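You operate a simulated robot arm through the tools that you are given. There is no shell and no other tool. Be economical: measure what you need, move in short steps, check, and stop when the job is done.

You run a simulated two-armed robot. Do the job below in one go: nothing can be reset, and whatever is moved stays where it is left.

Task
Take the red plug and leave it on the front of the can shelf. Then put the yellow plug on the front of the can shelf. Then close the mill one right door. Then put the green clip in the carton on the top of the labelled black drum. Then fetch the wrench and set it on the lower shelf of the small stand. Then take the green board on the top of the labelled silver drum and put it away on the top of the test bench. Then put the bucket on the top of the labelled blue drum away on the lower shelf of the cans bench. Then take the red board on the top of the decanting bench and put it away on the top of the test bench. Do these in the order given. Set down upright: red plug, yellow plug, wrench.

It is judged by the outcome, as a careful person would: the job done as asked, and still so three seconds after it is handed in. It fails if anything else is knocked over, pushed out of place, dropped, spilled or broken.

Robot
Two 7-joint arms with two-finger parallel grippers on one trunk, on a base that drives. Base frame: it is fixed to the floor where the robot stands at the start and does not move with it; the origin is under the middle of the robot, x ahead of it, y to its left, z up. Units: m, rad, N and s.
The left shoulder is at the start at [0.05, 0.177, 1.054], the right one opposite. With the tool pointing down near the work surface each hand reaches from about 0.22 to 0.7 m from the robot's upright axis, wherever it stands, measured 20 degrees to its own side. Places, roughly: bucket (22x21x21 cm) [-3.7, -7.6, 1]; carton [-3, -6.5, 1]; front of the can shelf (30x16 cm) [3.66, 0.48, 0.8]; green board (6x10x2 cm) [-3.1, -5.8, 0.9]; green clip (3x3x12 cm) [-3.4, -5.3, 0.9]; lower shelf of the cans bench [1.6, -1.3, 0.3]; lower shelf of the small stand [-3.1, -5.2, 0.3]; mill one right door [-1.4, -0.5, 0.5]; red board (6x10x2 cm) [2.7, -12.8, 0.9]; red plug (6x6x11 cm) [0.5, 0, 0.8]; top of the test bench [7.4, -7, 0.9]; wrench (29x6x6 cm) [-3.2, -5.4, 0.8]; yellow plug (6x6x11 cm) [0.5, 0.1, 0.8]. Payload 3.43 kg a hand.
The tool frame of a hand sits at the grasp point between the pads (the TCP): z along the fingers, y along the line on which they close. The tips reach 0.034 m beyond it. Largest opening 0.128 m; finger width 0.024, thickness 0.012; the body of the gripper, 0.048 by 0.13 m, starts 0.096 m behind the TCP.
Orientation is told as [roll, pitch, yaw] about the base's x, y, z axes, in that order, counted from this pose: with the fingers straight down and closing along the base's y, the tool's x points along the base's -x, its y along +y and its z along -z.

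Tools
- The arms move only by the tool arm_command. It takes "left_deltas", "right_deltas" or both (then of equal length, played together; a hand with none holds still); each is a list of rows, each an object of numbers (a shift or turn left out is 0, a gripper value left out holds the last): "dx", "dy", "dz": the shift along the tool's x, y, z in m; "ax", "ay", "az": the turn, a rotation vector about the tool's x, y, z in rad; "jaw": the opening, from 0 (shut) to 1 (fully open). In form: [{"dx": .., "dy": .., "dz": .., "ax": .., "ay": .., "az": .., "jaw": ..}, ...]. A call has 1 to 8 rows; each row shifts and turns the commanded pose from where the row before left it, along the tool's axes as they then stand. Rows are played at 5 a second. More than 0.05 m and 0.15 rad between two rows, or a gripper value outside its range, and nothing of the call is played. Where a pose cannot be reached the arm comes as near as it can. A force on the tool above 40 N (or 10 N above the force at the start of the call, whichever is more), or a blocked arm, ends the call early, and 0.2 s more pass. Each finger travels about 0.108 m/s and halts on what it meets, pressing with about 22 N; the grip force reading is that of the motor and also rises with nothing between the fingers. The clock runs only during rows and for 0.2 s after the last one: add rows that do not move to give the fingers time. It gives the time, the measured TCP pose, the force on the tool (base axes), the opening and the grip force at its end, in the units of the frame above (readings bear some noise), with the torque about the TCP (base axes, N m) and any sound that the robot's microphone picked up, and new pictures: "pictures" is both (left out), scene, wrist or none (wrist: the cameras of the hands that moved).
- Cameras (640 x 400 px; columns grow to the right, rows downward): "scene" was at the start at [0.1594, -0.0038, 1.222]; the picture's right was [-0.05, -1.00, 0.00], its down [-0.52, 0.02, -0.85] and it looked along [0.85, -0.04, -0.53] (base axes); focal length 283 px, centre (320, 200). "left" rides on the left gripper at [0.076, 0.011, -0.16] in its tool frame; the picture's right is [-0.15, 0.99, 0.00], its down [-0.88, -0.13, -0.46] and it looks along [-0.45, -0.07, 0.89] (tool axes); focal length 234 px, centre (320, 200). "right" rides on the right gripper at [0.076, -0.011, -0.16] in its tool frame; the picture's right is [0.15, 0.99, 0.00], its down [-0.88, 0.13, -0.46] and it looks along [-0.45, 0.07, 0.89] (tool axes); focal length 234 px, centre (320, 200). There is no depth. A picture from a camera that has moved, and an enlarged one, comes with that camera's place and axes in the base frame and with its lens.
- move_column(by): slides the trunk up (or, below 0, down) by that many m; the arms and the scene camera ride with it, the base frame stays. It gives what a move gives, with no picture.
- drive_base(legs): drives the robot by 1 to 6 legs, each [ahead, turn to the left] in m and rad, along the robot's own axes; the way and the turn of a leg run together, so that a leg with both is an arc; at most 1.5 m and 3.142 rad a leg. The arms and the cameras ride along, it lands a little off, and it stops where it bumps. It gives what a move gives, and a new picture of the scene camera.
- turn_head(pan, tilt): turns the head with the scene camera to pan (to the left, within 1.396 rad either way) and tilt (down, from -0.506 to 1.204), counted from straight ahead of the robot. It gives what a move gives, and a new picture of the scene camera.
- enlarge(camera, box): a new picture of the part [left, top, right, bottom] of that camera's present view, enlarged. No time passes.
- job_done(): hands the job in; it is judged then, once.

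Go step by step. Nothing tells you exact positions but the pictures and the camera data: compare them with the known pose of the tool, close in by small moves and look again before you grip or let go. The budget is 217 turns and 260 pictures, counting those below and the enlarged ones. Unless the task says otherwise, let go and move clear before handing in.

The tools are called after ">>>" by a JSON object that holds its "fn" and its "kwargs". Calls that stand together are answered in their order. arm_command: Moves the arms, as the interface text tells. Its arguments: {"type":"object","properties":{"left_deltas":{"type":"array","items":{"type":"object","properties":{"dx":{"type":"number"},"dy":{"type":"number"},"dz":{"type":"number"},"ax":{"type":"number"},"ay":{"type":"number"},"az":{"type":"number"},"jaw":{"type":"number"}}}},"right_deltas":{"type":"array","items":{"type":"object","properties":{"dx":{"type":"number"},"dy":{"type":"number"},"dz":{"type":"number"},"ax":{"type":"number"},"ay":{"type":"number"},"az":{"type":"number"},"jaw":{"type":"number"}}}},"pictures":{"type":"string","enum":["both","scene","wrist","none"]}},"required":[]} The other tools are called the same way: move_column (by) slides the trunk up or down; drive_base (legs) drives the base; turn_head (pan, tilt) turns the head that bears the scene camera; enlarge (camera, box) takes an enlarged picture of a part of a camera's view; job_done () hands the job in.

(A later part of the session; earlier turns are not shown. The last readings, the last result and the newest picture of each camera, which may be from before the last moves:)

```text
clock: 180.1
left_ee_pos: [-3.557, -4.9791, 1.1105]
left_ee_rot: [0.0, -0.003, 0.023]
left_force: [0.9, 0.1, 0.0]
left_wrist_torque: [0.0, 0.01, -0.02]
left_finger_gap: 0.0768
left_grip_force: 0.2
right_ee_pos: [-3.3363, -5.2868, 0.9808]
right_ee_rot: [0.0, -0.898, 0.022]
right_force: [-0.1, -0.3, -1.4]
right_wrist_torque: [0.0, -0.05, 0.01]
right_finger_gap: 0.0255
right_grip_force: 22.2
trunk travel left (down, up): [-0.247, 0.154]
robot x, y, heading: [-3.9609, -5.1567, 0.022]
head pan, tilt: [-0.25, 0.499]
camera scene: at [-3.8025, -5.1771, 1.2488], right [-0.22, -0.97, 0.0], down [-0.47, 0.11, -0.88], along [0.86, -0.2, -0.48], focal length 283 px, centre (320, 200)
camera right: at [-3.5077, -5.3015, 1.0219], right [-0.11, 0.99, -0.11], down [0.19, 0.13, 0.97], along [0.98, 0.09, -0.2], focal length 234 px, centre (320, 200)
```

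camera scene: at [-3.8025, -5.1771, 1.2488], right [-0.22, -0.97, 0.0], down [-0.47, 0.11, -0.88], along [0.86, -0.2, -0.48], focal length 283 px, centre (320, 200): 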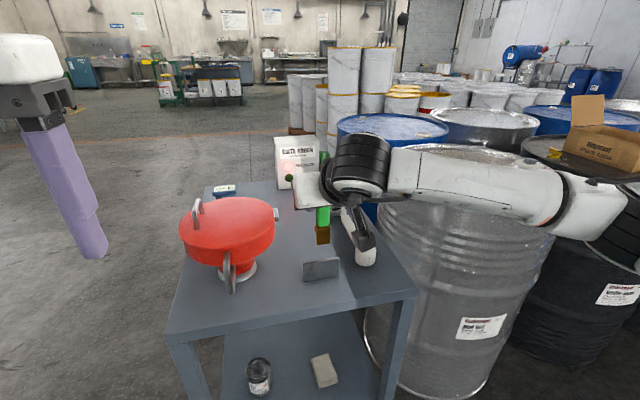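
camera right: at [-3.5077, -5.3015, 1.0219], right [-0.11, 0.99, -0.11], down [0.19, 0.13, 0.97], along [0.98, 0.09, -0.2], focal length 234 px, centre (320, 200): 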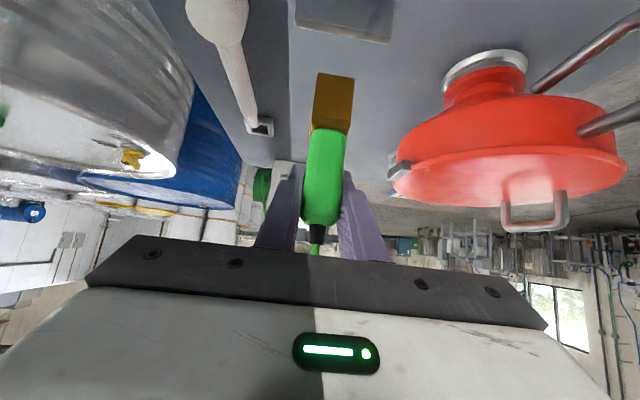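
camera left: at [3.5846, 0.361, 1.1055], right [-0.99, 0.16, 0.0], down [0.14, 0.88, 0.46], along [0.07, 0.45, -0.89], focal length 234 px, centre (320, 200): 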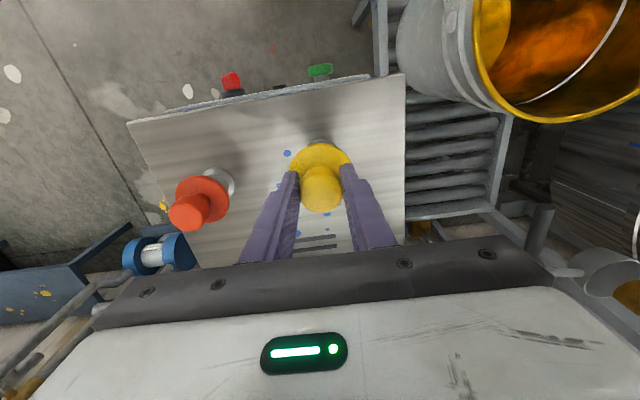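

The clip came free and the wire pays out. I'll raise it and drive along the drums to the carton.

>>> {"fn": "move_column", "kwargs": {"by": 0.15}}

>>> {"fn": "drive_base", "kwargs": {"legs": [[0.0, -1.57], [1.3, 0.0], [0.0, 1.57]]}}

>>> {"fn": "turn_head", "kwargs": {"pan": 0.1, "tilt": 0.5}}

```text
clock: 181.9
left_ee_pos: [-3.556, -4.9797, 1.2609]
left_ee_rot: [0.0, -0.003, 0.021]
left_force: [1.3, -1.0, 0.8]
left_wrist_torque: [0.01, 0.0, 0.02]
left_finger_gap: 0.0768
left_grip_force: 0.0
right_ee_pos: [-3.3347, -5.2866, 1.1315]
right_ee_rot: [0.001, -0.899, 0.021]
right_force: [-0.5, -1.2, -2.1]
right_wrist_torque: [0.01, -0.03, -0.01]
right_finger_gap: 0.026
right_grip_force: 22.1
trunk travel left (down, up): [-0.397, 0.004]
robot x, y, heading: [-3.9583, -5.1588, 0.023]
head pan, tilt: [-0.25, 0.499]
```

```text
clock: 196.0
left_ee_pos: [-3.518, -6.2941, 1.2613]
left_ee_rot: [0.0, -0.002, 0.003]
left_force: [0.3, -0.1, -0.1]
left_wrist_torque: [-0.04, 0.05, 0.01]
left_finger_gap: 0.0771
left_grip_force: 0.1
right_ee_pos: [-3.302, -6.6058, 1.1313]
right_ee_rot: [0.002, -0.899, 0.005]
right_force: [0.6, -0.5, -1.6]
right_wrist_torque: [0.03, -0.04, -0.03]
right_finger_gap: 0.0259
right_grip_force: 22.1
trunk travel left (down, up): [-0.397, 0.004]
robot x, y, heading: [-3.9228, -6.4669, 0.008]
head pan, tilt: [-0.25, 0.499]
camera scene: at [-3.7677, -6.4884, 1.3988], right [-0.24, -0.97, 0.0], down [-0.46, 0.12, -0.88], along [0.85, -0.21, -0.48], focal length 283 px, centre (320, 200)
```

scene: 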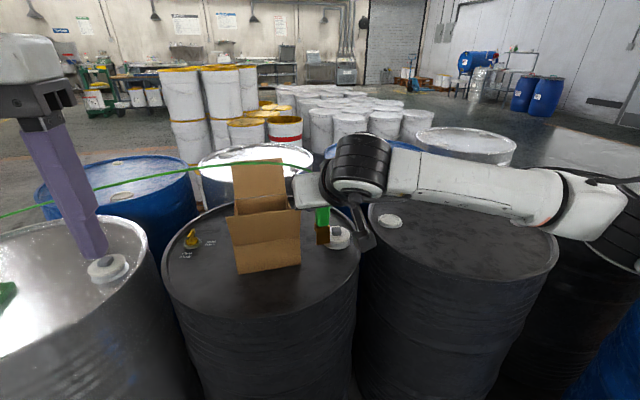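

```text
clock: 196.9
left_ee_pos: [-3.5185, -6.2956, 1.2607]
left_ee_rot: [0.0, -0.002, 0.003]
left_force: [-0.4, -0.7, -0.2]
left_wrist_torque: [0.01, -0.03, 0.0]
left_finger_gap: 0.077
left_grip_force: 0.1
right_ee_pos: [-3.3029, -6.6064, 1.1307]
right_ee_rot: [0.0, -0.898, 0.003]
right_force: [-0.3, -0.4, -0.6]
right_wrist_torque: [0.01, -0.01, -0.02]
right_finger_gap: 0.0258
right_grip_force: 21.9
trunk travel left (down, up): [-0.397, 0.004]
robot x, y, heading: [-3.9262, -6.4657, 0.007]
head pan, tilt: [0.099, 0.499]
camera scene: at [-3.7655, -6.4571, 1.3988], right [0.1, -0.99, 0.0], down [-0.48, -0.05, -0.88], along [0.87, 0.09, -0.48], focal length 283 px, centre (320, 200)
```

scene: 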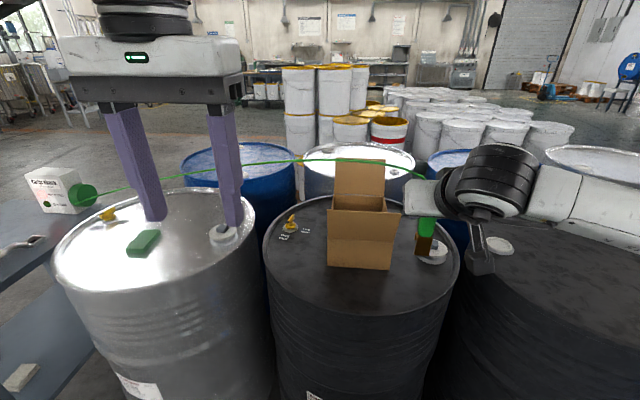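

The wire stays taut and clear of everything. I'll enlarge the carton.

>>> {"fn": "enlarge", "kwargs": {"camera": "scene", "box": [280, 140, 480, 290]}}

>>> {"fn": "enlarge", "kwargs": {"camera": "right", "box": [0, 0, 640, 400]}}

```text
2.67 times, centred on (380, 215) of scene
camera zoom: at [-3.7655, -6.4571, 1.3988], right [0.1, -0.99, 0.0], down [-0.48, -0.05, -0.88], along [0.87, 0.09, -0.48], focal length 754 px, centre (160, 160)
```

zoom: 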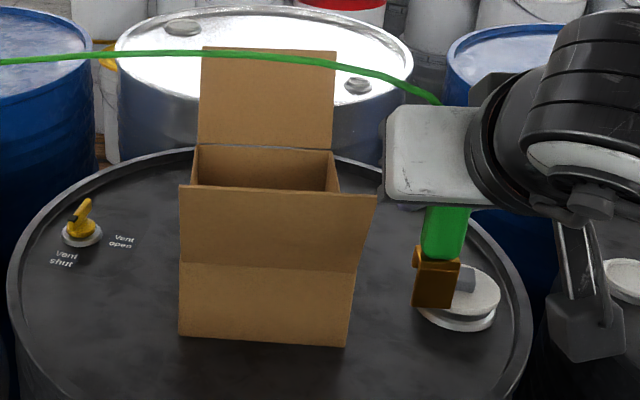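

```text
1.00 times, centred on (320, 200) of right (not enlarged: the box is as wide or as high as the picture)
camera zoom: at [-3.4751, -6.6182, 1.1717], right [-0.09, 0.99, -0.11], down [0.19, 0.13, 0.97], along [0.98, 0.07, -0.2], focal length 234 px, centre (320, 200)
```

zoom: 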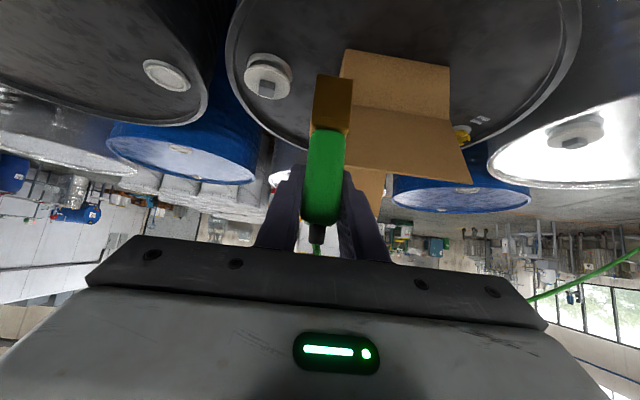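

The carton opening spans about x -3.19 to -2.96 and y -6.58 to -6.42, with its rim near z 0.98 and a front flap up to about 1.08. I'll raise the clip and bring the hand vertical before moving in.

>>> {"fn": "arm_command", "kwargs": {"right_deltas": [{"dz": -0.03, "dx": -0.02}, {"dz": -0.03, "dx": -0.02}, {"ay": 0.15, "dz": -0.03, "dx": -0.01}, {"ay": 0.15, "dz": -0.03}, {"ay": 0.15}, {"ay": 0.15}, {"ay": 0.15}, {"ay": 0.1}], "pictures": "both"}}

```text
clock: 198.7
left_ee_pos: [-3.5183, -6.2951, 1.262]
left_ee_rot: [0.001, 0.0, 0.004]
left_force: [0.4, 0.3, 0.1]
left_wrist_torque: [0.0, 0.0, -0.01]
left_finger_gap: 0.0771
left_grip_force: 0.0
right_ee_pos: [-3.3635, -6.6067, 1.2482]
right_ee_rot: [0.0, -0.05, 0.005]
right_force: [0.1, -0.1, -1.6]
right_wrist_torque: [0.02, -0.05, 0.01]
right_finger_gap: 0.0257
right_grip_force: 21.6
trunk travel left (down, up): [-0.397, 0.004]
robot x, y, heading: [-3.9251, -6.4689, 0.009]
head pan, tilt: [0.099, 0.499]
camera scene: at [-3.7656, -6.4567, 1.3988], right [0.1, -0.99, 0.0], down [-0.48, -0.05, -0.88], along [0.87, 0.09, -0.48], focal length 283 px, centre (320, 200)
camera right: at [-3.4463, -6.6179, 1.4053], right [-0.15, 0.99, -0.01], down [0.86, 0.13, 0.5], along [0.49, 0.07, -0.87], focal length 234 px, centre (320, 200)
```

scene: 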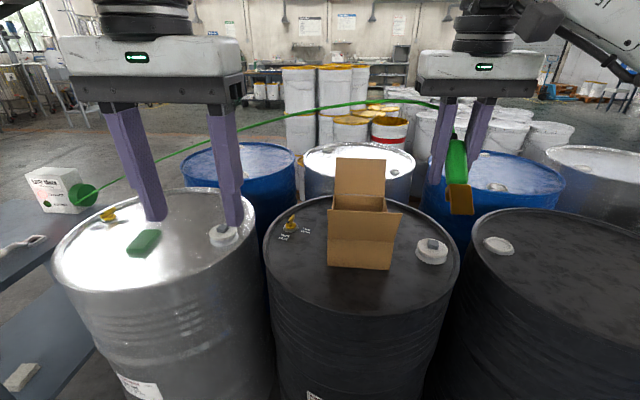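
right: 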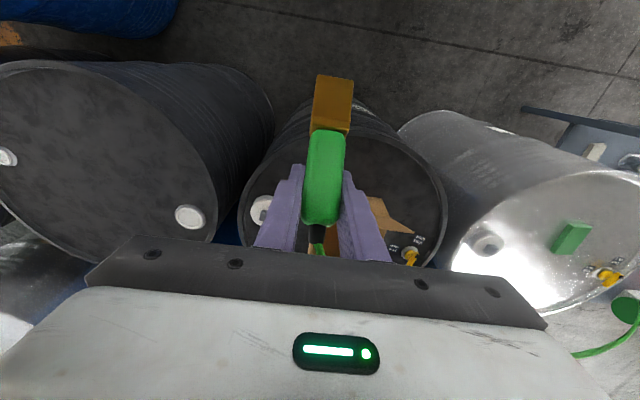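

>>> {"fn": "drive_base", "kwargs": {"legs": [[0.16, 0.0]]}}

>>> {"fn": "arm_command", "kwargs": {"right_deltas": [{"dy": 0.036, "dx": -0.03}, {"dy": 0.036, "dx": -0.03}, {"dy": 0.035, "dx": -0.03}, {"dx": -0.04}, {}], "pictures": "both"}}

```text
clock: 200.1
left_ee_pos: [-3.3597, -6.2951, 1.26]
left_ee_rot: [0.0, -0.002, 0.004]
left_force: [0.4, -0.1, 0.0]
left_wrist_torque: [0.03, 0.01, 0.03]
left_finger_gap: 0.0767
left_grip_force: 0.1
right_ee_pos: [-3.2055, -6.6058, 1.2489]
right_ee_rot: [0.001, -0.049, 0.004]
right_force: [0.8, 0.2, -1.6]
right_wrist_torque: [-0.01, -0.04, 0.01]
right_finger_gap: 0.0257
right_grip_force: 22.1
trunk travel left (down, up): [-0.397, 0.004]
robot x, y, heading: [-3.7675, -6.4676, 0.01]
head pan, tilt: [0.099, 0.499]
camera scene: at [-3.6075, -6.4561, 1.3987], right [0.1, -0.99, 0.0], down [-0.48, -0.05, -0.88], along [0.87, 0.09, -0.48], focal length 283 px, centre (320, 200)
```

scene: 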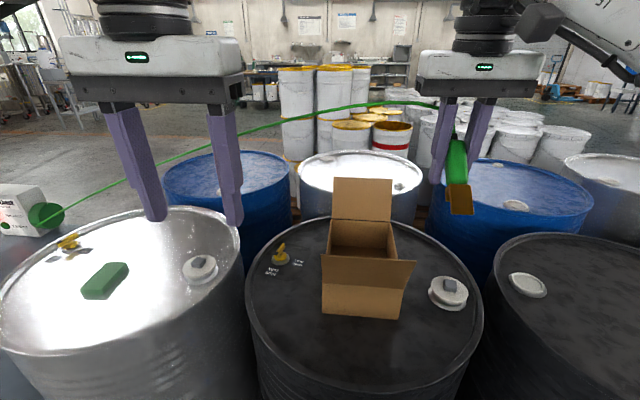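

```text
clock: 201.3
left_ee_pos: [-3.3621, -6.2931, 1.2618]
left_ee_rot: [-0.001, 0.001, 0.005]
left_force: [-0.2, 0.9, 0.5]
left_wrist_torque: [0.01, -0.02, -0.01]
left_finger_gap: 0.0771
left_grip_force: 0.1
right_ee_pos: [-3.1679, -6.5498, 1.2324]
right_ee_rot: [-0.002, -0.05, 0.003]
right_force: [-0.8, 0.8, -1.6]
right_wrist_torque: [0.0, -0.06, 0.0]
right_finger_gap: 0.0259
right_grip_force: 22.2
right hand out of reach, approached as far as the arm can: row 2, 3, 4
trunk travel left (down, up): [-0.397, 0.004]
robot x, y, heading: [-3.7723, -6.4609, 0.009]
head pan, tilt: [0.099, 0.499]
camera scene: at [-3.6086, -6.4554, 1.3988], right [0.1, -0.99, 0.0], down [-0.48, -0.05, -0.88], along [0.87, 0.09, -0.48], focal length 283 px, centre (320, 200)
camera right: at [-3.2509, -6.5625, 1.3887], right [-0.15, 0.99, -0.01], down [0.86, 0.13, 0.5], along [0.49, 0.07, -0.87], focal length 234 px, centre (320, 200)
```

scene: 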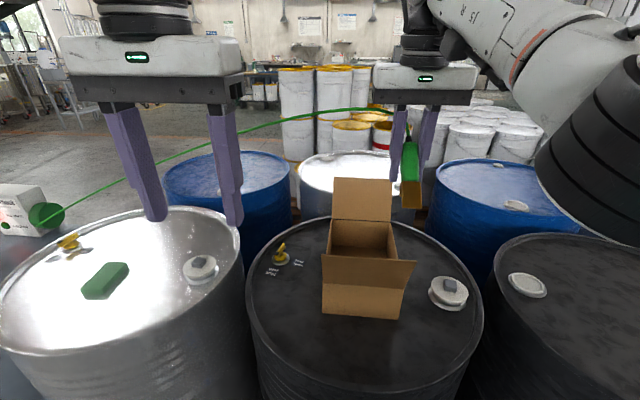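
right: 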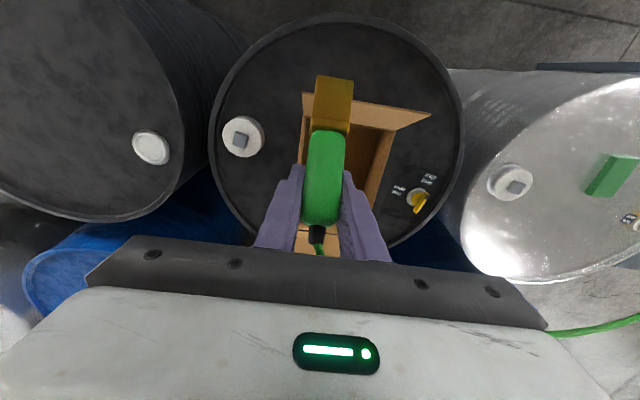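

>>> {"fn": "turn_head", "kwargs": {"pan": 0.0, "tilt": 1.2}}

```text
clock: 202.3
left_ee_pos: [-3.3605, -6.2944, 1.2611]
left_ee_rot: [-0.001, -0.001, 0.005]
left_force: [-0.2, 0.2, 0.6]
left_wrist_torque: [0.02, 0.01, 0.03]
left_finger_gap: 0.0769
left_grip_force: 0.0
right_ee_pos: [-3.1653, -6.552, 1.2322]
right_ee_rot: [0.0, -0.051, 0.003]
right_force: [0.6, -0.5, -1.0]
right_wrist_torque: [0.02, -0.06, 0.0]
right_finger_gap: 0.0258
right_grip_force: 22.1
trunk travel left (down, up): [-0.397, 0.004]
robot x, y, heading: [-3.7703, -6.4634, 0.003]
head pan, tilt: [0.0, 1.201]
camera scene: at [-3.6429, -6.4653, 1.3452], right [0.01, -1.0, 0.0], down [-0.93, -0.01, -0.36], along [0.36, 0.0, -0.93], focal length 283 px, centre (320, 200)
```

scene: 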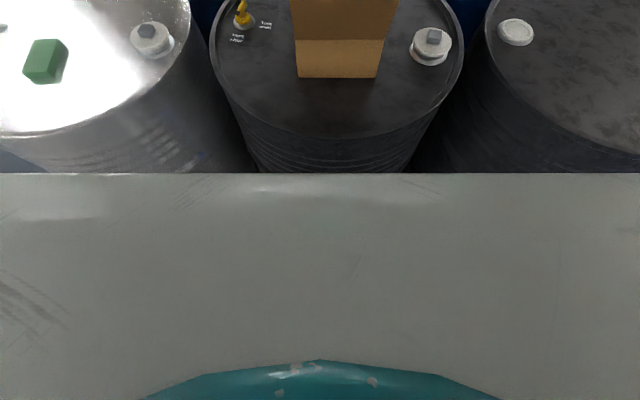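

The base has some room before the drum, so I'll creep 0.07 m forward. Then I line the clip up over the opening.

>>> {"fn": "drive_base", "kwargs": {"legs": [[0.07, 0.0]]}}

>>> {"fn": "arm_command", "kwargs": {"right_deltas": [{"dz": 0.04, "dy": 0.02}, {"dz": 0.02, "dy": 0.03}, {"dx": -0.04}, {"dx": -0.03}, {}], "pictures": "wrist"}}

>>> {"fn": "turn_head", "kwargs": {"pan": 0.0, "tilt": 0.7}}

```text
clock: 203.3
left_ee_pos: [-3.2922, -6.2932, 1.2606]
left_ee_rot: [0.001, -0.002, 0.004]
left_force: [0.3, -0.1, -0.1]
left_wrist_torque: [0.01, 0.06, -0.02]
left_finger_gap: 0.077
left_grip_force: 0.0
right_ee_pos: [-3.0967, -6.5509, 1.2315]
right_ee_rot: [0.0, -0.05, 0.004]
right_force: [-0.5, 0.0, -0.7]
right_wrist_torque: [-0.02, -0.01, -0.02]
right_finger_gap: 0.0258
right_grip_force: 22.0
trunk travel left (down, up): [-0.397, 0.004]
robot x, y, heading: [-3.6983, -6.4682, -0.001]
head pan, tilt: [0.0, 1.201]
camera scene: at [-3.5733, -6.4649, 1.345], right [0.01, -1.0, 0.0], down [-0.93, -0.01, -0.36], along [0.36, 0.0, -0.93], focal length 283 px, centre (320, 200)
```

scene: 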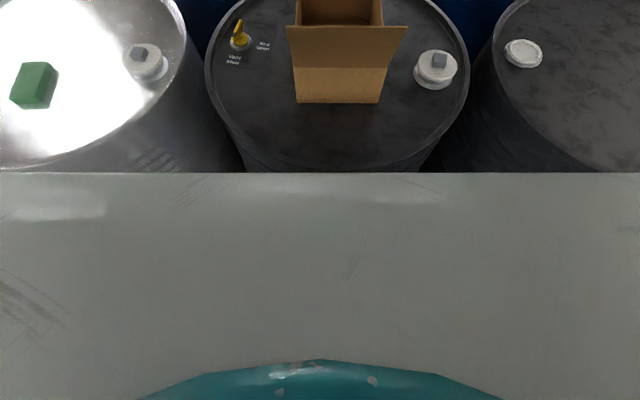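

```text
clock: 204.6
left_ee_pos: [-3.2918, -6.2941, 1.2601]
left_ee_rot: [-0.001, -0.002, 0.003]
left_force: [-0.3, -0.8, -0.4]
left_wrist_torque: [-0.02, -0.03, -0.02]
left_finger_gap: 0.0768
left_grip_force: 0.0
right_ee_pos: [-3.0819, -6.5157, 1.1642]
right_ee_rot: [-0.001, -0.051, 0.001]
right_force: [0.3, 0.2, -2.2]
right_wrist_torque: [0.0, -0.08, 0.0]
right_finger_gap: 0.0258
right_grip_force: 22.2
right hand out of reach, approached as far as the arm can: row 1, 3, 4
trunk travel left (down, up): [-0.397, 0.004]
robot x, y, heading: [-3.6973, -6.4666, 0.004]
head pan, tilt: [0.0, 1.201]
camera right: at [-3.1667, -6.5277, 1.3201], right [-0.15, 0.99, -0.01], down [0.86, 0.13, 0.5], along [0.49, 0.07, -0.87], focal length 234 px, centre (320, 200)
```

right: 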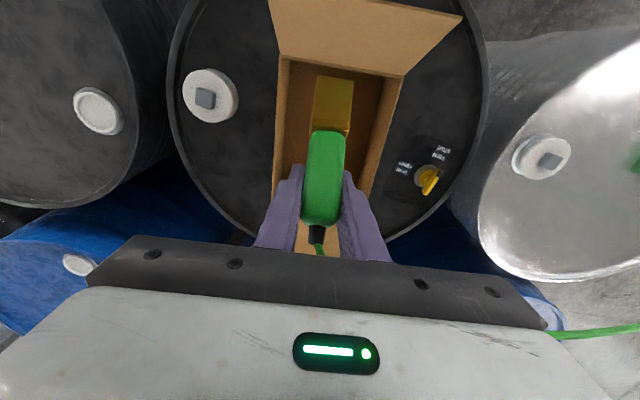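

```text
clock: 205.5
left_ee_pos: [-3.2932, -6.294, 1.2615]
left_ee_rot: [0.001, -0.002, 0.003]
left_force: [1.4, -0.2, -0.2]
left_wrist_torque: [0.02, -0.02, 0.0]
left_finger_gap: 0.0769
left_grip_force: 0.1
right_ee_pos: [-3.0832, -6.5168, 1.165]
right_ee_rot: [0.0, -0.051, 0.004]
right_force: [-0.1, -0.2, -0.4]
right_wrist_torque: [0.01, -0.03, 0.03]
right_finger_gap: 0.0256
right_grip_force: 22.3
trunk travel left (down, up): [-0.397, 0.004]
robot x, y, heading: [-3.6998, -6.4636, 0.006]
head pan, tilt: [0.0, 0.7]
camera scene: at [-3.5451, -6.4647, 1.381], right [0.01, -1.0, 0.0], down [-0.64, 0.0, -0.76], along [0.76, 0.0, -0.64], focal length 283 px, centre (320, 200)
```

scene: 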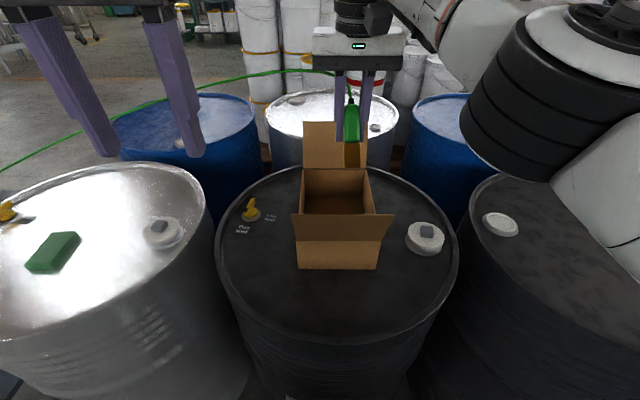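

>>> {"fn": "arm_command", "kwargs": {"right_deltas": [{"dz": 0.04, "dy": 0.014, "dx": -0.01}, {"dz": 0.04, "dx": -0.01}, {"dz": 0.04}, {"dz": 0.03}, {}], "pictures": "both"}}

```text
clock: 206.7
left_ee_pos: [-3.292, -6.2945, 1.2618]
left_ee_rot: [0.001, -0.001, 0.004]
left_force: [0.6, -0.1, 0.0]
left_wrist_torque: [0.02, -0.01, -0.03]
left_finger_gap: 0.0767
left_grip_force: 0.1
right_ee_pos: [-3.0611, -6.5041, 1.0161]
right_ee_rot: [0.0, -0.048, 0.002]
right_force: [-0.5, 0.0, -1.2]
right_wrist_torque: [0.0, -0.04, 0.01]
right_finger_gap: 0.0256
right_grip_force: 21.8
right hand out of reach, approached as far as the arm can: row 1, 2
trunk travel left (down, up): [-0.397, 0.004]
robot x, y, heading: [-3.7011, -6.4657, 0.005]
head pan, tilt: [0.0, 0.7]
camera scene: at [-3.5453, -6.4647, 1.3811], right [0.01, -1.0, 0.0], down [-0.64, 0.0, -0.76], along [0.76, 0.0, -0.64], focal length 283 px, centre (320, 200)
camera right: at [-3.1455, -6.5161, 1.1723], right [-0.15, 0.99, -0.01], down [0.86, 0.13, 0.5], along [0.49, 0.07, -0.87], focal length 234 px, centre (320, 200)
```

scene: 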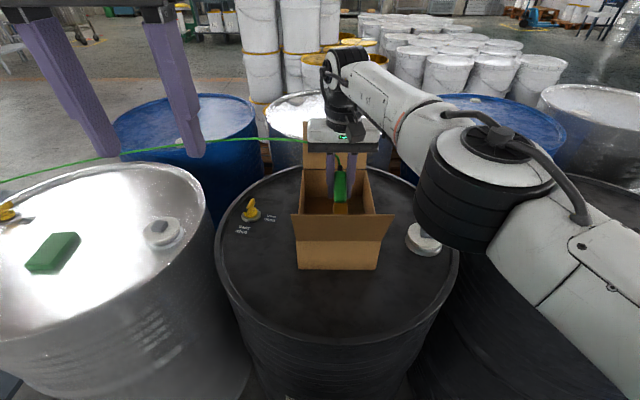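
right: 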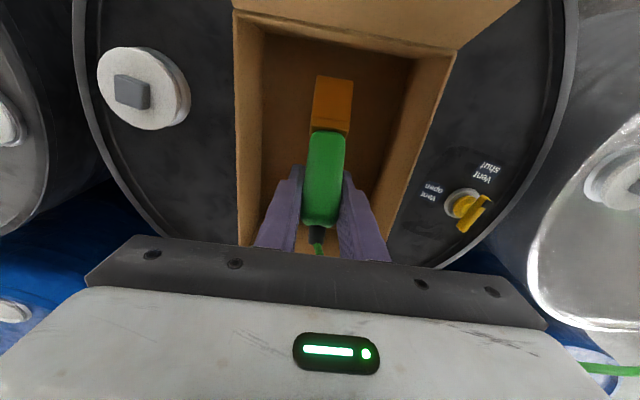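

The clip is inside the opening. I'll lower it to near the bottom.

>>> {"fn": "arm_command", "kwargs": {"right_deltas": [{"dz": 0.03}, {"dz": 0.02}, {"dz": 0.01}, {}], "pictures": "both"}}

```text
clock: 207.7
left_ee_pos: [-3.2926, -6.294, 1.2625]
left_ee_rot: [0.001, -0.002, 0.002]
left_force: [0.1, 0.0, -0.3]
left_wrist_torque: [0.02, 0.0, 0.01]
left_finger_gap: 0.077
left_grip_force: 0.1
right_ee_pos: [-3.0611, -6.5047, 0.955]
right_ee_rot: [-0.001, -0.052, 0.003]
right_force: [-0.2, -0.1, -0.9]
right_wrist_torque: [0.03, -0.04, -0.03]
right_finger_gap: 0.0258
right_grip_force: 21.5
trunk travel left (down, up): [-0.397, 0.004]
robot x, y, heading: [-3.7032, -6.4683, 0.011]
head pan, tilt: [0.0, 0.7]
camera scene: at [-3.5452, -6.4647, 1.3811], right [0.01, -1.0, 0.0], down [-0.64, 0.0, -0.76], along [0.76, 0.0, -0.64], focal length 283 px, centre (320, 200)
camera right: at [-3.1453, -6.5168, 1.1114], right [-0.15, 0.99, -0.01], down [0.86, 0.13, 0.5], along [0.5, 0.07, -0.87], focal length 234 px, centre (320, 200)
```

scene: 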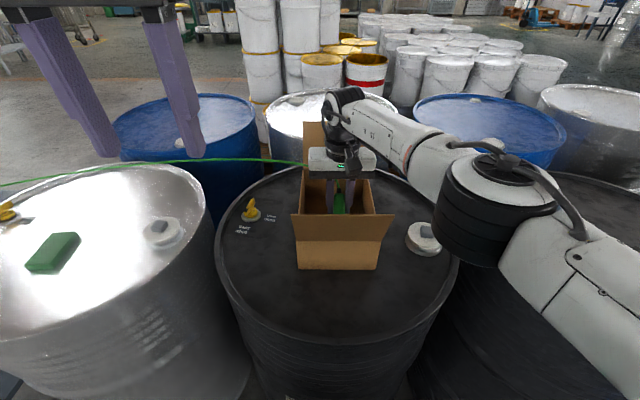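
right: 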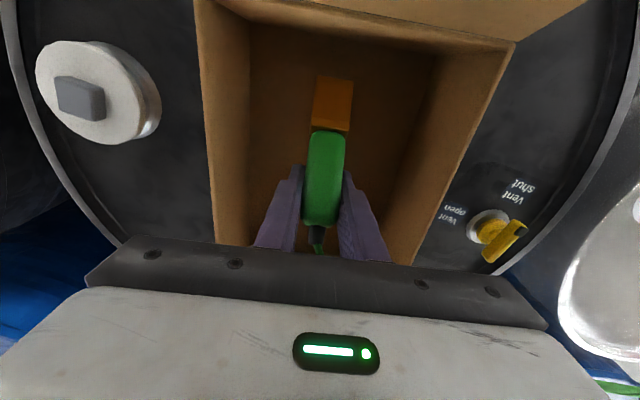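

>>> {"fn": "arm_command", "kwargs": {"right_deltas": [{"dz": 0.01}, {}, {"jaw": 0.4}, {}, {}, {}], "pictures": "wrist"}}

```text
clock: 209.1
left_ee_pos: [-3.2936, -6.294, 1.261]
left_ee_rot: [0.001, -0.002, 0.004]
left_force: [0.1, 0.6, 0.6]
left_wrist_torque: [-0.04, -0.01, -0.01]
left_finger_gap: 0.077
left_grip_force: 0.1
right_ee_pos: [-3.0623, -6.5051, 0.9461]
right_ee_rot: [0.0, -0.051, 0.005]
right_force: [-0.1, 0.5, 0.2]
right_wrist_torque: [0.01, 0.01, 0.0]
right_finger_gap: 0.0509
right_grip_force: 0.0
trunk travel left (down, up): [-0.397, 0.004]
robot x, y, heading: [-3.7046, -6.4662, 0.005]
head pan, tilt: [0.0, 0.7]
camera right: at [-3.1458, -6.5172, 1.1023], right [-0.15, 0.99, -0.01], down [0.86, 0.13, 0.5], along [0.49, 0.07, -0.87], focal length 234 px, centre (320, 200)
```

right: 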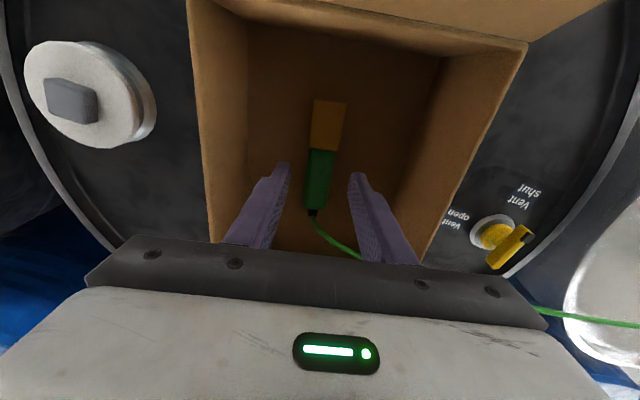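

The clip lies on the carton's bottom. I'll rise slowly.

>>> {"fn": "arm_command", "kwargs": {"right_deltas": [{"dz": -0.03}, {"dz": -0.04}, {"dz": -0.04}, {"dz": -0.04}, {"dz": -0.04}, {}], "pictures": "both"}}

```text
clock: 210.5
left_ee_pos: [-3.2931, -6.2941, 1.2608]
left_ee_rot: [0.001, -0.003, 0.003]
left_force: [-0.3, 0.0, -0.3]
left_wrist_torque: [-0.01, -0.01, 0.02]
left_finger_gap: 0.0768
left_grip_force: 0.0
right_ee_pos: [-3.0742, -6.5082, 1.1233]
right_ee_rot: [0.001, -0.05, 0.003]
right_force: [0.9, 0.1, -0.2]
right_wrist_torque: [0.01, 0.01, 0.01]
right_finger_gap: 0.0512
right_grip_force: 0.1
right hand out of reach, approached as far as the arm can: row 5
trunk travel left (down, up): [-0.397, 0.004]
robot x, y, heading: [-3.6982, -6.4652, 0.006]
head pan, tilt: [0.0, 0.7]
camera scene: at [-3.5452, -6.4647, 1.3811], right [0.01, -1.0, 0.0], down [-0.64, 0.0, -0.76], along [0.76, 0.0, -0.64], focal length 283 px, centre (320, 200)
camera right: at [-3.1582, -6.5204, 1.2799], right [-0.15, 0.99, -0.01], down [0.86, 0.13, 0.5], along [0.49, 0.07, -0.87], focal length 234 px, centre (320, 200)
```

scene: 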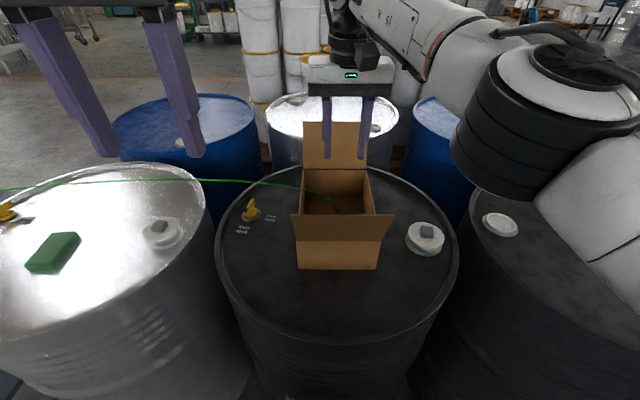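
right: 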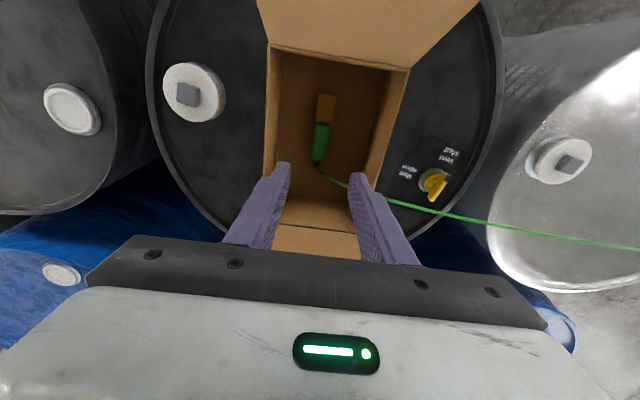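

The clip stays in place. I'll lift further and back off.

>>> {"fn": "arm_command", "kwargs": {"right_deltas": [{"dz": -0.04, "dx": 0.015}, {"dz": -0.04, "dx": 0.02}, {"dz": -0.03, "dx": 0.03}, {"dz": -0.02, "dx": 0.04}, {}], "pictures": "none"}}

>>> {"fn": "drive_base", "kwargs": {"legs": [[-0.3, 0.0], [0.0, 1.57], [1.05, 0.0], [0.0, -1.57]]}}

>>> {"fn": "turn_head", "kwargs": {"pan": 0.0, "tilt": 0.6}}

```text
clock: 211.7
left_ee_pos: [-3.2925, -6.2936, 1.261]
left_ee_rot: [0.002, -0.002, 0.003]
left_force: [-0.7, 0.5, 0.0]
left_wrist_torque: [0.01, 0.02, 0.02]
left_finger_gap: 0.077
left_grip_force: 0.1
right_ee_pos: [-3.1866, -6.5101, 1.2471]
right_ee_rot: [0.0, -0.048, 0.003]
right_force: [-0.8, 0.0, -0.3]
right_wrist_torque: [0.03, 0.01, 0.02]
right_finger_gap: 0.0512
right_grip_force: 0.1
trunk travel left (down, up): [-0.397, 0.004]
robot x, y, heading: [-3.7001, -6.4654, 0.015]
head pan, tilt: [0.0, 0.7]
```

```text
clock: 226.4
left_ee_pos: [-3.6047, -5.2324, 1.2618]
left_ee_rot: [-0.001, -0.002, 0.014]
left_force: [-0.3, -0.3, -0.2]
left_wrist_torque: [0.01, 0.02, -0.01]
left_finger_gap: 0.0764
left_grip_force: 0.1
right_ee_pos: [-3.4974, -5.4468, 1.2468]
right_ee_rot: [0.0, -0.05, 0.013]
right_force: [0.2, 0.3, -0.4]
right_wrist_torque: [0.03, 0.0, -0.02]
right_finger_gap: 0.0513
right_grip_force: 0.1
trunk travel left (down, up): [-0.397, 0.004]
robot x, y, heading: [-4.012, -5.408, 0.02]
head pan, tilt: [0.0, 0.7]
camera scene: at [-3.8561, -5.4059, 1.3811], right [0.02, -1.0, 0.0], down [-0.64, -0.01, -0.76], along [0.76, 0.01, -0.64], focal length 283 px, centre (320, 200)
```

scene: 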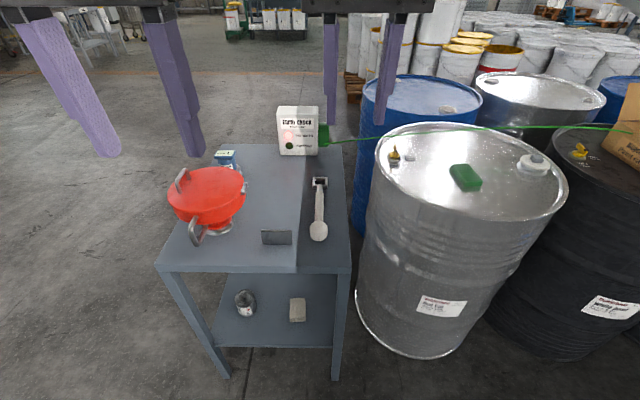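

```text
clock: 227.1
left_ee_pos: [-3.6054, -5.2325, 1.2606]
left_ee_rot: [0.0, -0.001, 0.015]
left_force: [0.5, -0.4, -0.3]
left_wrist_torque: [0.01, 0.02, -0.01]
left_finger_gap: 0.0767
left_grip_force: 0.0
right_ee_pos: [-3.4976, -5.4463, 1.2471]
right_ee_rot: [-0.001, -0.051, 0.012]
right_force: [0.4, 0.0, 0.1]
right_wrist_torque: [-0.02, 0.03, 0.0]
right_finger_gap: 0.0514
right_grip_force: 0.1
trunk travel left (down, up): [-0.397, 0.004]
robot x, y, heading: [-4.0076, -5.4078, 0.016]
head pan, tilt: [0.0, 0.6]
camera scene: at [-3.8526, -5.4056, 1.3897], right [0.02, -1.0, 0.0], down [-0.57, -0.01, -0.82], along [0.82, 0.01, -0.57], focal length 283 px, centre (320, 200)
```

scene: 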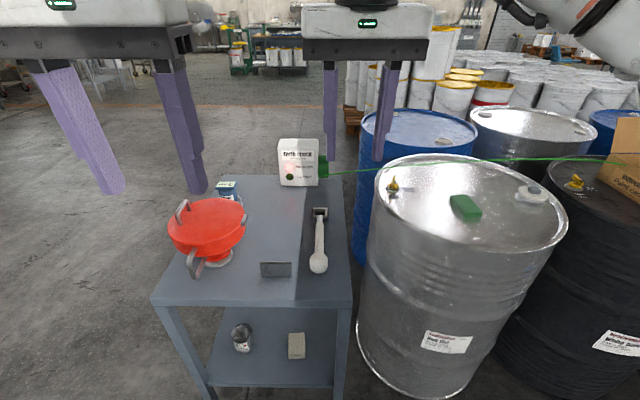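

The clip is done. The wrench lies along x on the stand top, ball end toward me. I'll enlarge it and the lower shelf to plan the grip.

>>> {"fn": "enlarge", "kwargs": {"camera": "scene", "box": [250, 180, 390, 290]}}

```text
3.64 times, centred on (320, 235) of scene
camera zoom: at [-3.8526, -5.4056, 1.3897], right [0.02, -1.0, 0.0], down [-0.57, -0.01, -0.82], along [0.82, 0.01, -0.57], focal length 1028 px, centre (320, 73)
```

zoom: 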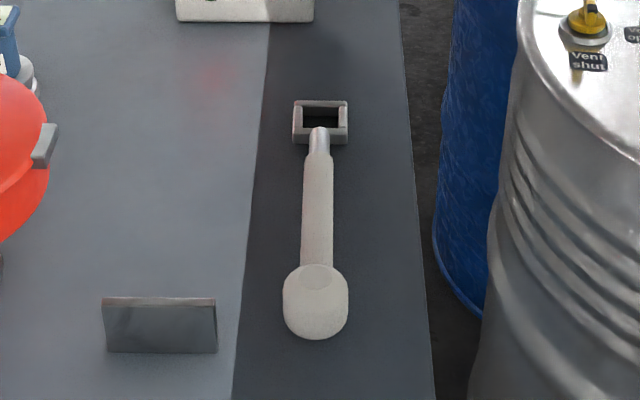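

>>> {"fn": "drive_base", "kwargs": {"legs": [[0.17, 0.0]]}}

>>> {"fn": "move_column", "kwargs": {"by": -0.15}}

>>> {"fn": "arm_command", "kwargs": {"right_deltas": [{"ay": -0.15, "jaw": 0.6}, {"ay": -0.15}, {"ay": -0.15}, {"ay": -0.15}, {"ay": -0.15}, {"ay": -0.1}, {}], "pictures": "none"}}

```text
clock: 228.6
left_ee_pos: [-3.436, -5.2319, 1.2605]
left_ee_rot: [0.001, 0.0, 0.009]
left_force: [0.3, -0.3, -0.9]
left_wrist_torque: [0.01, 0.02, 0.02]
left_finger_gap: 0.077
left_grip_force: 0.0
right_ee_pos: [-3.3293, -5.4463, 1.2467]
right_ee_rot: [0.0, -0.048, 0.008]
right_force: [0.5, -0.4, -0.4]
right_wrist_torque: [-0.01, 0.01, 0.03]
right_finger_gap: 0.0512
right_grip_force: 0.1
trunk travel left (down, up): [-0.397, 0.004]
robot x, y, heading: [-3.8392, -5.4048, 0.012]
head pan, tilt: [0.0, 0.6]
camera scene: at [-3.6836, -5.404, 1.3896], right [0.01, -1.0, 0.0], down [-0.57, -0.01, -0.82], along [0.82, 0.01, -0.57], focal length 283 px, centre (320, 200)
```

scene: 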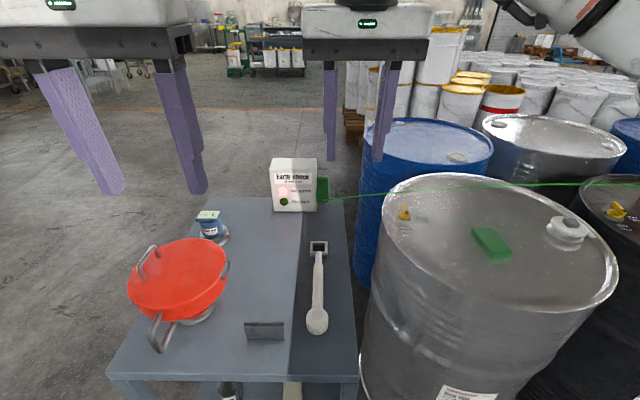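

```text
clock: 230.3
left_ee_pos: [-3.4365, -5.2306, 1.1118]
left_ee_rot: [-0.001, -0.004, 0.009]
left_force: [-0.8, 0.6, -0.6]
left_wrist_torque: [0.04, -0.02, 0.0]
left_finger_gap: 0.077
left_grip_force: 0.1
right_ee_pos: [-3.3297, -5.4468, 1.0973]
right_ee_rot: [0.001, -0.051, 0.01]
right_force: [-1.0, 0.1, -0.4]
right_wrist_torque: [-0.02, 0.0, 0.0]
right_finger_gap: 0.051
right_grip_force: 0.0
trunk travel left (down, up): [-0.247, 0.154]
robot x, y, heading: [-3.8423, -5.4061, 0.01]
head pan, tilt: [0.0, 0.6]
```

```text
clock: 231.9
left_ee_pos: [-3.4366, -5.2319, 1.1122]
left_ee_rot: [0.0, -0.002, 0.009]
left_force: [0.0, 0.0, 0.9]
left_wrist_torque: [-0.02, 0.03, -0.01]
left_finger_gap: 0.0766
left_grip_force: 0.1
right_ee_pos: [-3.3285, -5.4471, 1.0972]
right_ee_rot: [-0.001, -0.902, 0.008]
right_force: [-0.4, 0.1, 0.1]
right_wrist_torque: [0.03, 0.01, -0.03]
right_finger_gap: 0.0769
right_grip_force: 0.0
trunk travel left (down, up): [-0.247, 0.154]
robot x, y, heading: [-3.8444, -5.4073, 0.01]
head pan, tilt: [0.0, 0.6]
```

>>> {"fn": "arm_command", "kwargs": {"right_deltas": [{"dz": 0.04, "dx": 0.0196, "dy": 0.009}, {"dz": 0.04, "dx": 0.0196, "dy": 0.009}, {"dz": 0.04, "dx": 0.0196, "dy": 0.009}, {"dz": 0.04, "dx": 0.0196, "dy": 0.009}, {"dz": 0.04, "dx": 0.0196, "dy": 0.009}, {"dz": 0.038, "dx": 0.019, "dy": 0.007}, {}], "pictures": "both"}}

```text
clock: 233.5
left_ee_pos: [-3.4359, -5.2313, 1.1124]
left_ee_rot: [0.0, -0.002, 0.01]
left_force: [0.1, -0.5, 0.6]
left_wrist_torque: [0.0, 0.02, 0.0]
left_finger_gap: 0.0766
left_grip_force: 0.0
right_ee_pos: [-3.2164, -5.3956, 0.8547]
right_ee_rot: [0.0, -0.9, 0.009]
right_force: [-0.1, 0.0, -0.3]
right_wrist_torque: [0.02, -0.04, 0.01]
right_finger_gap: 0.077
right_grip_force: 0.1
trunk travel left (down, up): [-0.247, 0.154]
robot x, y, heading: [-3.8423, -5.4038, 0.012]
head pan, tilt: [0.0, 0.6]
camera scene: at [-3.6844, -5.4041, 1.2398], right [0.01, -1.0, 0.0], down [-0.56, -0.01, -0.83], along [0.83, 0.01, -0.56], focal length 283 px, centre (320, 200)
camera right: at [-3.3883, -5.4095, 0.8957], right [-0.1, 0.99, -0.11], down [0.19, 0.13, 0.97], along [0.98, 0.08, -0.2], focal length 234 px, centre (320, 200)
```

scene: 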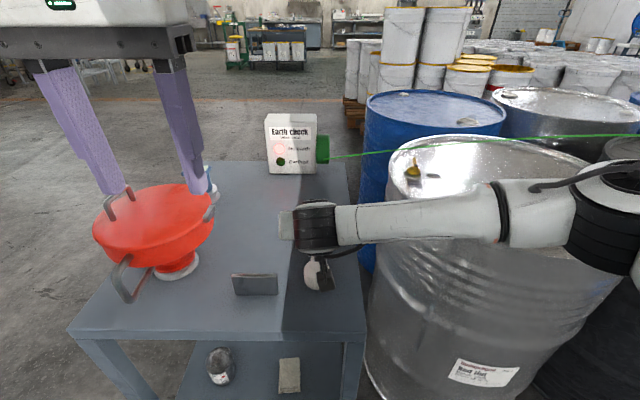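
right: 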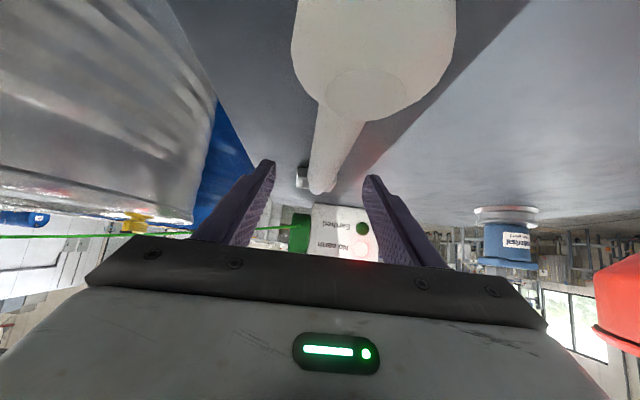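

>>> {"fn": "arm_command", "kwargs": {"right_deltas": [{"dz": 0.0075, "dx": 0.0094}, {"dz": 0.0062, "dx": 0.0078}, {}, {"jaw": 0.0}, {}, {}, {}], "pictures": "both"}}

```text
clock: 235.1
left_ee_pos: [-3.4353, -5.2315, 1.1117]
left_ee_rot: [-0.001, -0.004, 0.01]
left_force: [0.0, -0.4, -0.1]
left_wrist_torque: [0.02, 0.03, -0.01]
left_finger_gap: 0.0767
left_grip_force: 0.1
right_ee_pos: [-3.217, -5.3949, 0.8334]
right_ee_rot: [0.001, -0.9, 0.009]
right_force: [0.1, -0.1, -0.2]
right_wrist_torque: [0.01, 0.0, -0.11]
right_finger_gap: 0.0248
right_grip_force: 21.9
trunk travel left (down, up): [-0.247, 0.154]
robot x, y, heading: [-3.8441, -5.407, 0.013]
head pan, tilt: [0.0, 0.6]
camera scene: at [-3.6844, -5.404, 1.2397], right [0.01, -1.0, 0.0], down [-0.56, -0.01, -0.83], along [0.83, 0.01, -0.56], focal length 283 px, centre (320, 200)
camera right: at [-3.3889, -5.4085, 0.8746], right [-0.1, 0.99, -0.11], down [0.19, 0.13, 0.97], along [0.98, 0.08, -0.2], focal length 234 px, centre (320, 200)
```

scene: 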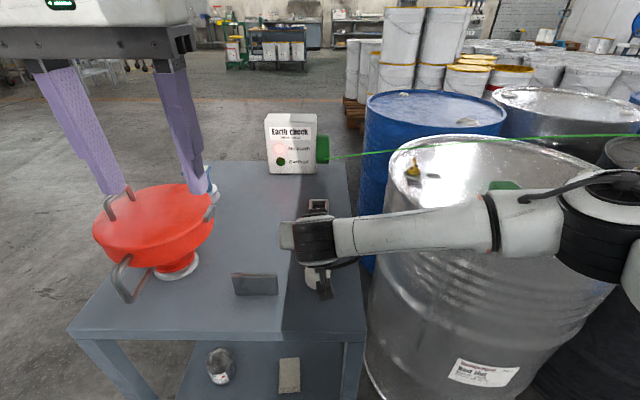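
right: 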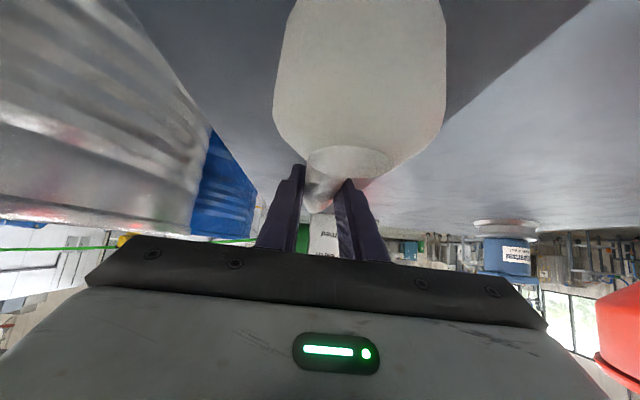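

>>> {"fn": "move_column", "kwargs": {"by": 0.13}}

>>> {"fn": "drive_base", "kwargs": {"legs": [[-0.35, 0.0]]}}

```text
clock: 236.7
left_ee_pos: [-3.4349, -5.2326, 1.2425]
left_ee_rot: [0.001, -0.003, 0.009]
left_force: [0.1, -0.4, 0.1]
left_wrist_torque: [-0.02, 0.0, 0.0]
left_finger_gap: 0.077
left_grip_force: 0.1
right_ee_pos: [-3.2165, -5.3965, 0.964]
right_ee_rot: [-0.001, -0.899, 0.008]
right_force: [-0.6, 0.3, -2.6]
right_wrist_torque: [-0.02, -0.09, -0.02]
right_finger_gap: 0.0246
right_grip_force: 22.0
trunk travel left (down, up): [-0.377, 0.024]
robot x, y, heading: [-3.8436, -5.4092, 0.017]
head pan, tilt: [0.0, 0.6]
```

```text
clock: 238.9
left_ee_pos: [-3.7822, -5.2377, 1.241]
left_ee_rot: [-0.001, -0.003, -0.002]
left_force: [0.0, -0.1, -0.6]
left_wrist_torque: [0.02, -0.03, 0.02]
left_finger_gap: 0.0769
left_grip_force: 0.1
right_ee_pos: [-3.5642, -5.4047, 0.9649]
right_ee_rot: [-0.002, -0.901, 0.0]
right_force: [0.1, 0.2, -2.5]
right_wrist_torque: [0.0, -0.1, -0.01]
right_finger_gap: 0.0244
right_grip_force: 21.5
trunk travel left (down, up): [-0.377, 0.024]
robot x, y, heading: [-4.1897, -5.4073, -0.003]
head pan, tilt: [0.0, 0.6]
camera scene: at [-4.0322, -5.4078, 1.3698], right [0.0, -1.0, 0.0], down [-0.56, 0.0, -0.83], along [0.83, 0.0, -0.56], focal length 283 px, centre (320, 200)
```

scene: 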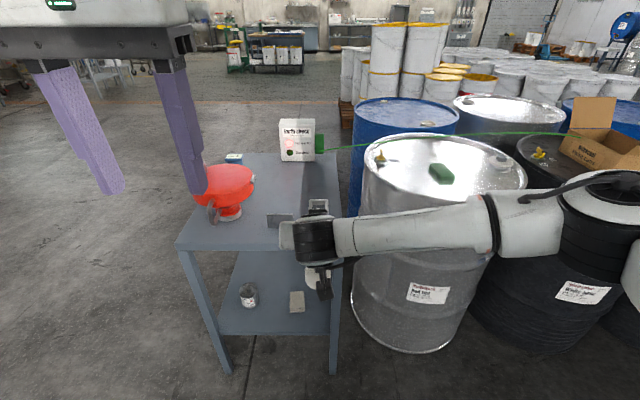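

The wrench is held. I'll drive around to the stand's +y side, where the lower shelf's far half is empty.

>>> {"fn": "drive_base", "kwargs": {"legs": [[-0.1, 0.0], [0.0, 1.575], [1.25, 0.0], [0.0, -1.57], [1.3, 0.0], [0.0, -1.57]]}}

>>> {"fn": "turn_head", "kwargs": {"pan": 0.0, "tilt": 0.7}}

```text
clock: 263.6
left_ee_pos: [-2.8276, -4.5102, 1.241]
left_ee_rot: [0.001, -0.003, -1.513]
left_force: [-0.2, 0.0, -0.1]
left_wrist_torque: [-0.02, -0.01, -0.03]
left_finger_gap: 0.0767
left_grip_force: 0.0
right_ee_pos: [-2.9808, -4.7359, 0.9644]
right_ee_rot: [0.0, -0.898, -1.516]
right_force: [0.4, 0.0, -3.8]
right_wrist_torque: [-0.06, 0.0, 0.02]
right_finger_gap: 0.0245
right_grip_force: 22.2
trunk travel left (down, up): [-0.377, 0.024]
robot x, y, heading: [-3.022, -4.1085, -1.505]
head pan, tilt: [0.0, 0.6]
camera scene: at [-3.0122, -4.2694, 1.3697], right [-1.0, -0.06, 0.0], down [-0.03, 0.56, -0.82], along [0.05, -0.82, -0.57], focal length 283 px, centre (320, 200)
```

scene: 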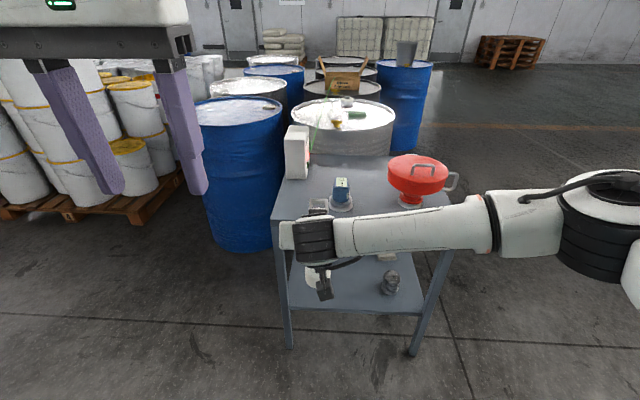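

```text
clock: 264.3
left_ee_pos: [-2.8285, -4.5098, 1.2416]
left_ee_rot: [0.0, -0.003, -1.515]
left_force: [0.2, -0.2, 1.1]
left_wrist_torque: [0.0, -0.02, 0.0]
left_finger_gap: 0.0769
left_grip_force: 0.1
right_ee_pos: [-2.9819, -4.7369, 0.9642]
right_ee_rot: [-0.001, -0.899, -1.515]
right_force: [-0.3, 0.6, -3.6]
right_wrist_torque: [-0.06, -0.04, -0.02]
right_finger_gap: 0.0243
right_grip_force: 22.2
trunk travel left (down, up): [-0.377, 0.024]
robot x, y, heading: [-3.0224, -4.1108, -1.507]
head pan, tilt: [0.0, 0.7]
camera scene: at [-3.0122, -4.2659, 1.3611], right [-1.0, -0.06, 0.0], down [-0.04, 0.64, -0.77], along [0.04, -0.76, -0.64], focal length 283 px, centre (320, 200)
```

scene: 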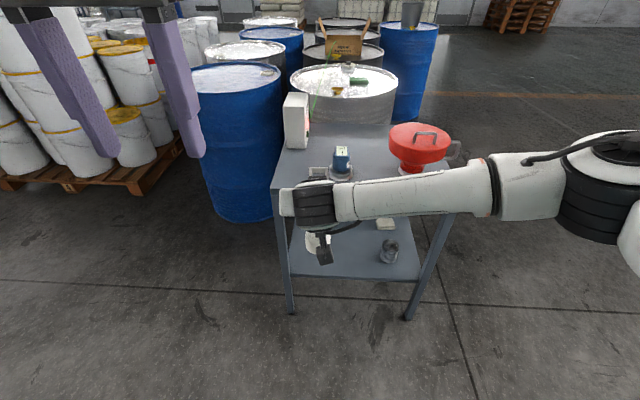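

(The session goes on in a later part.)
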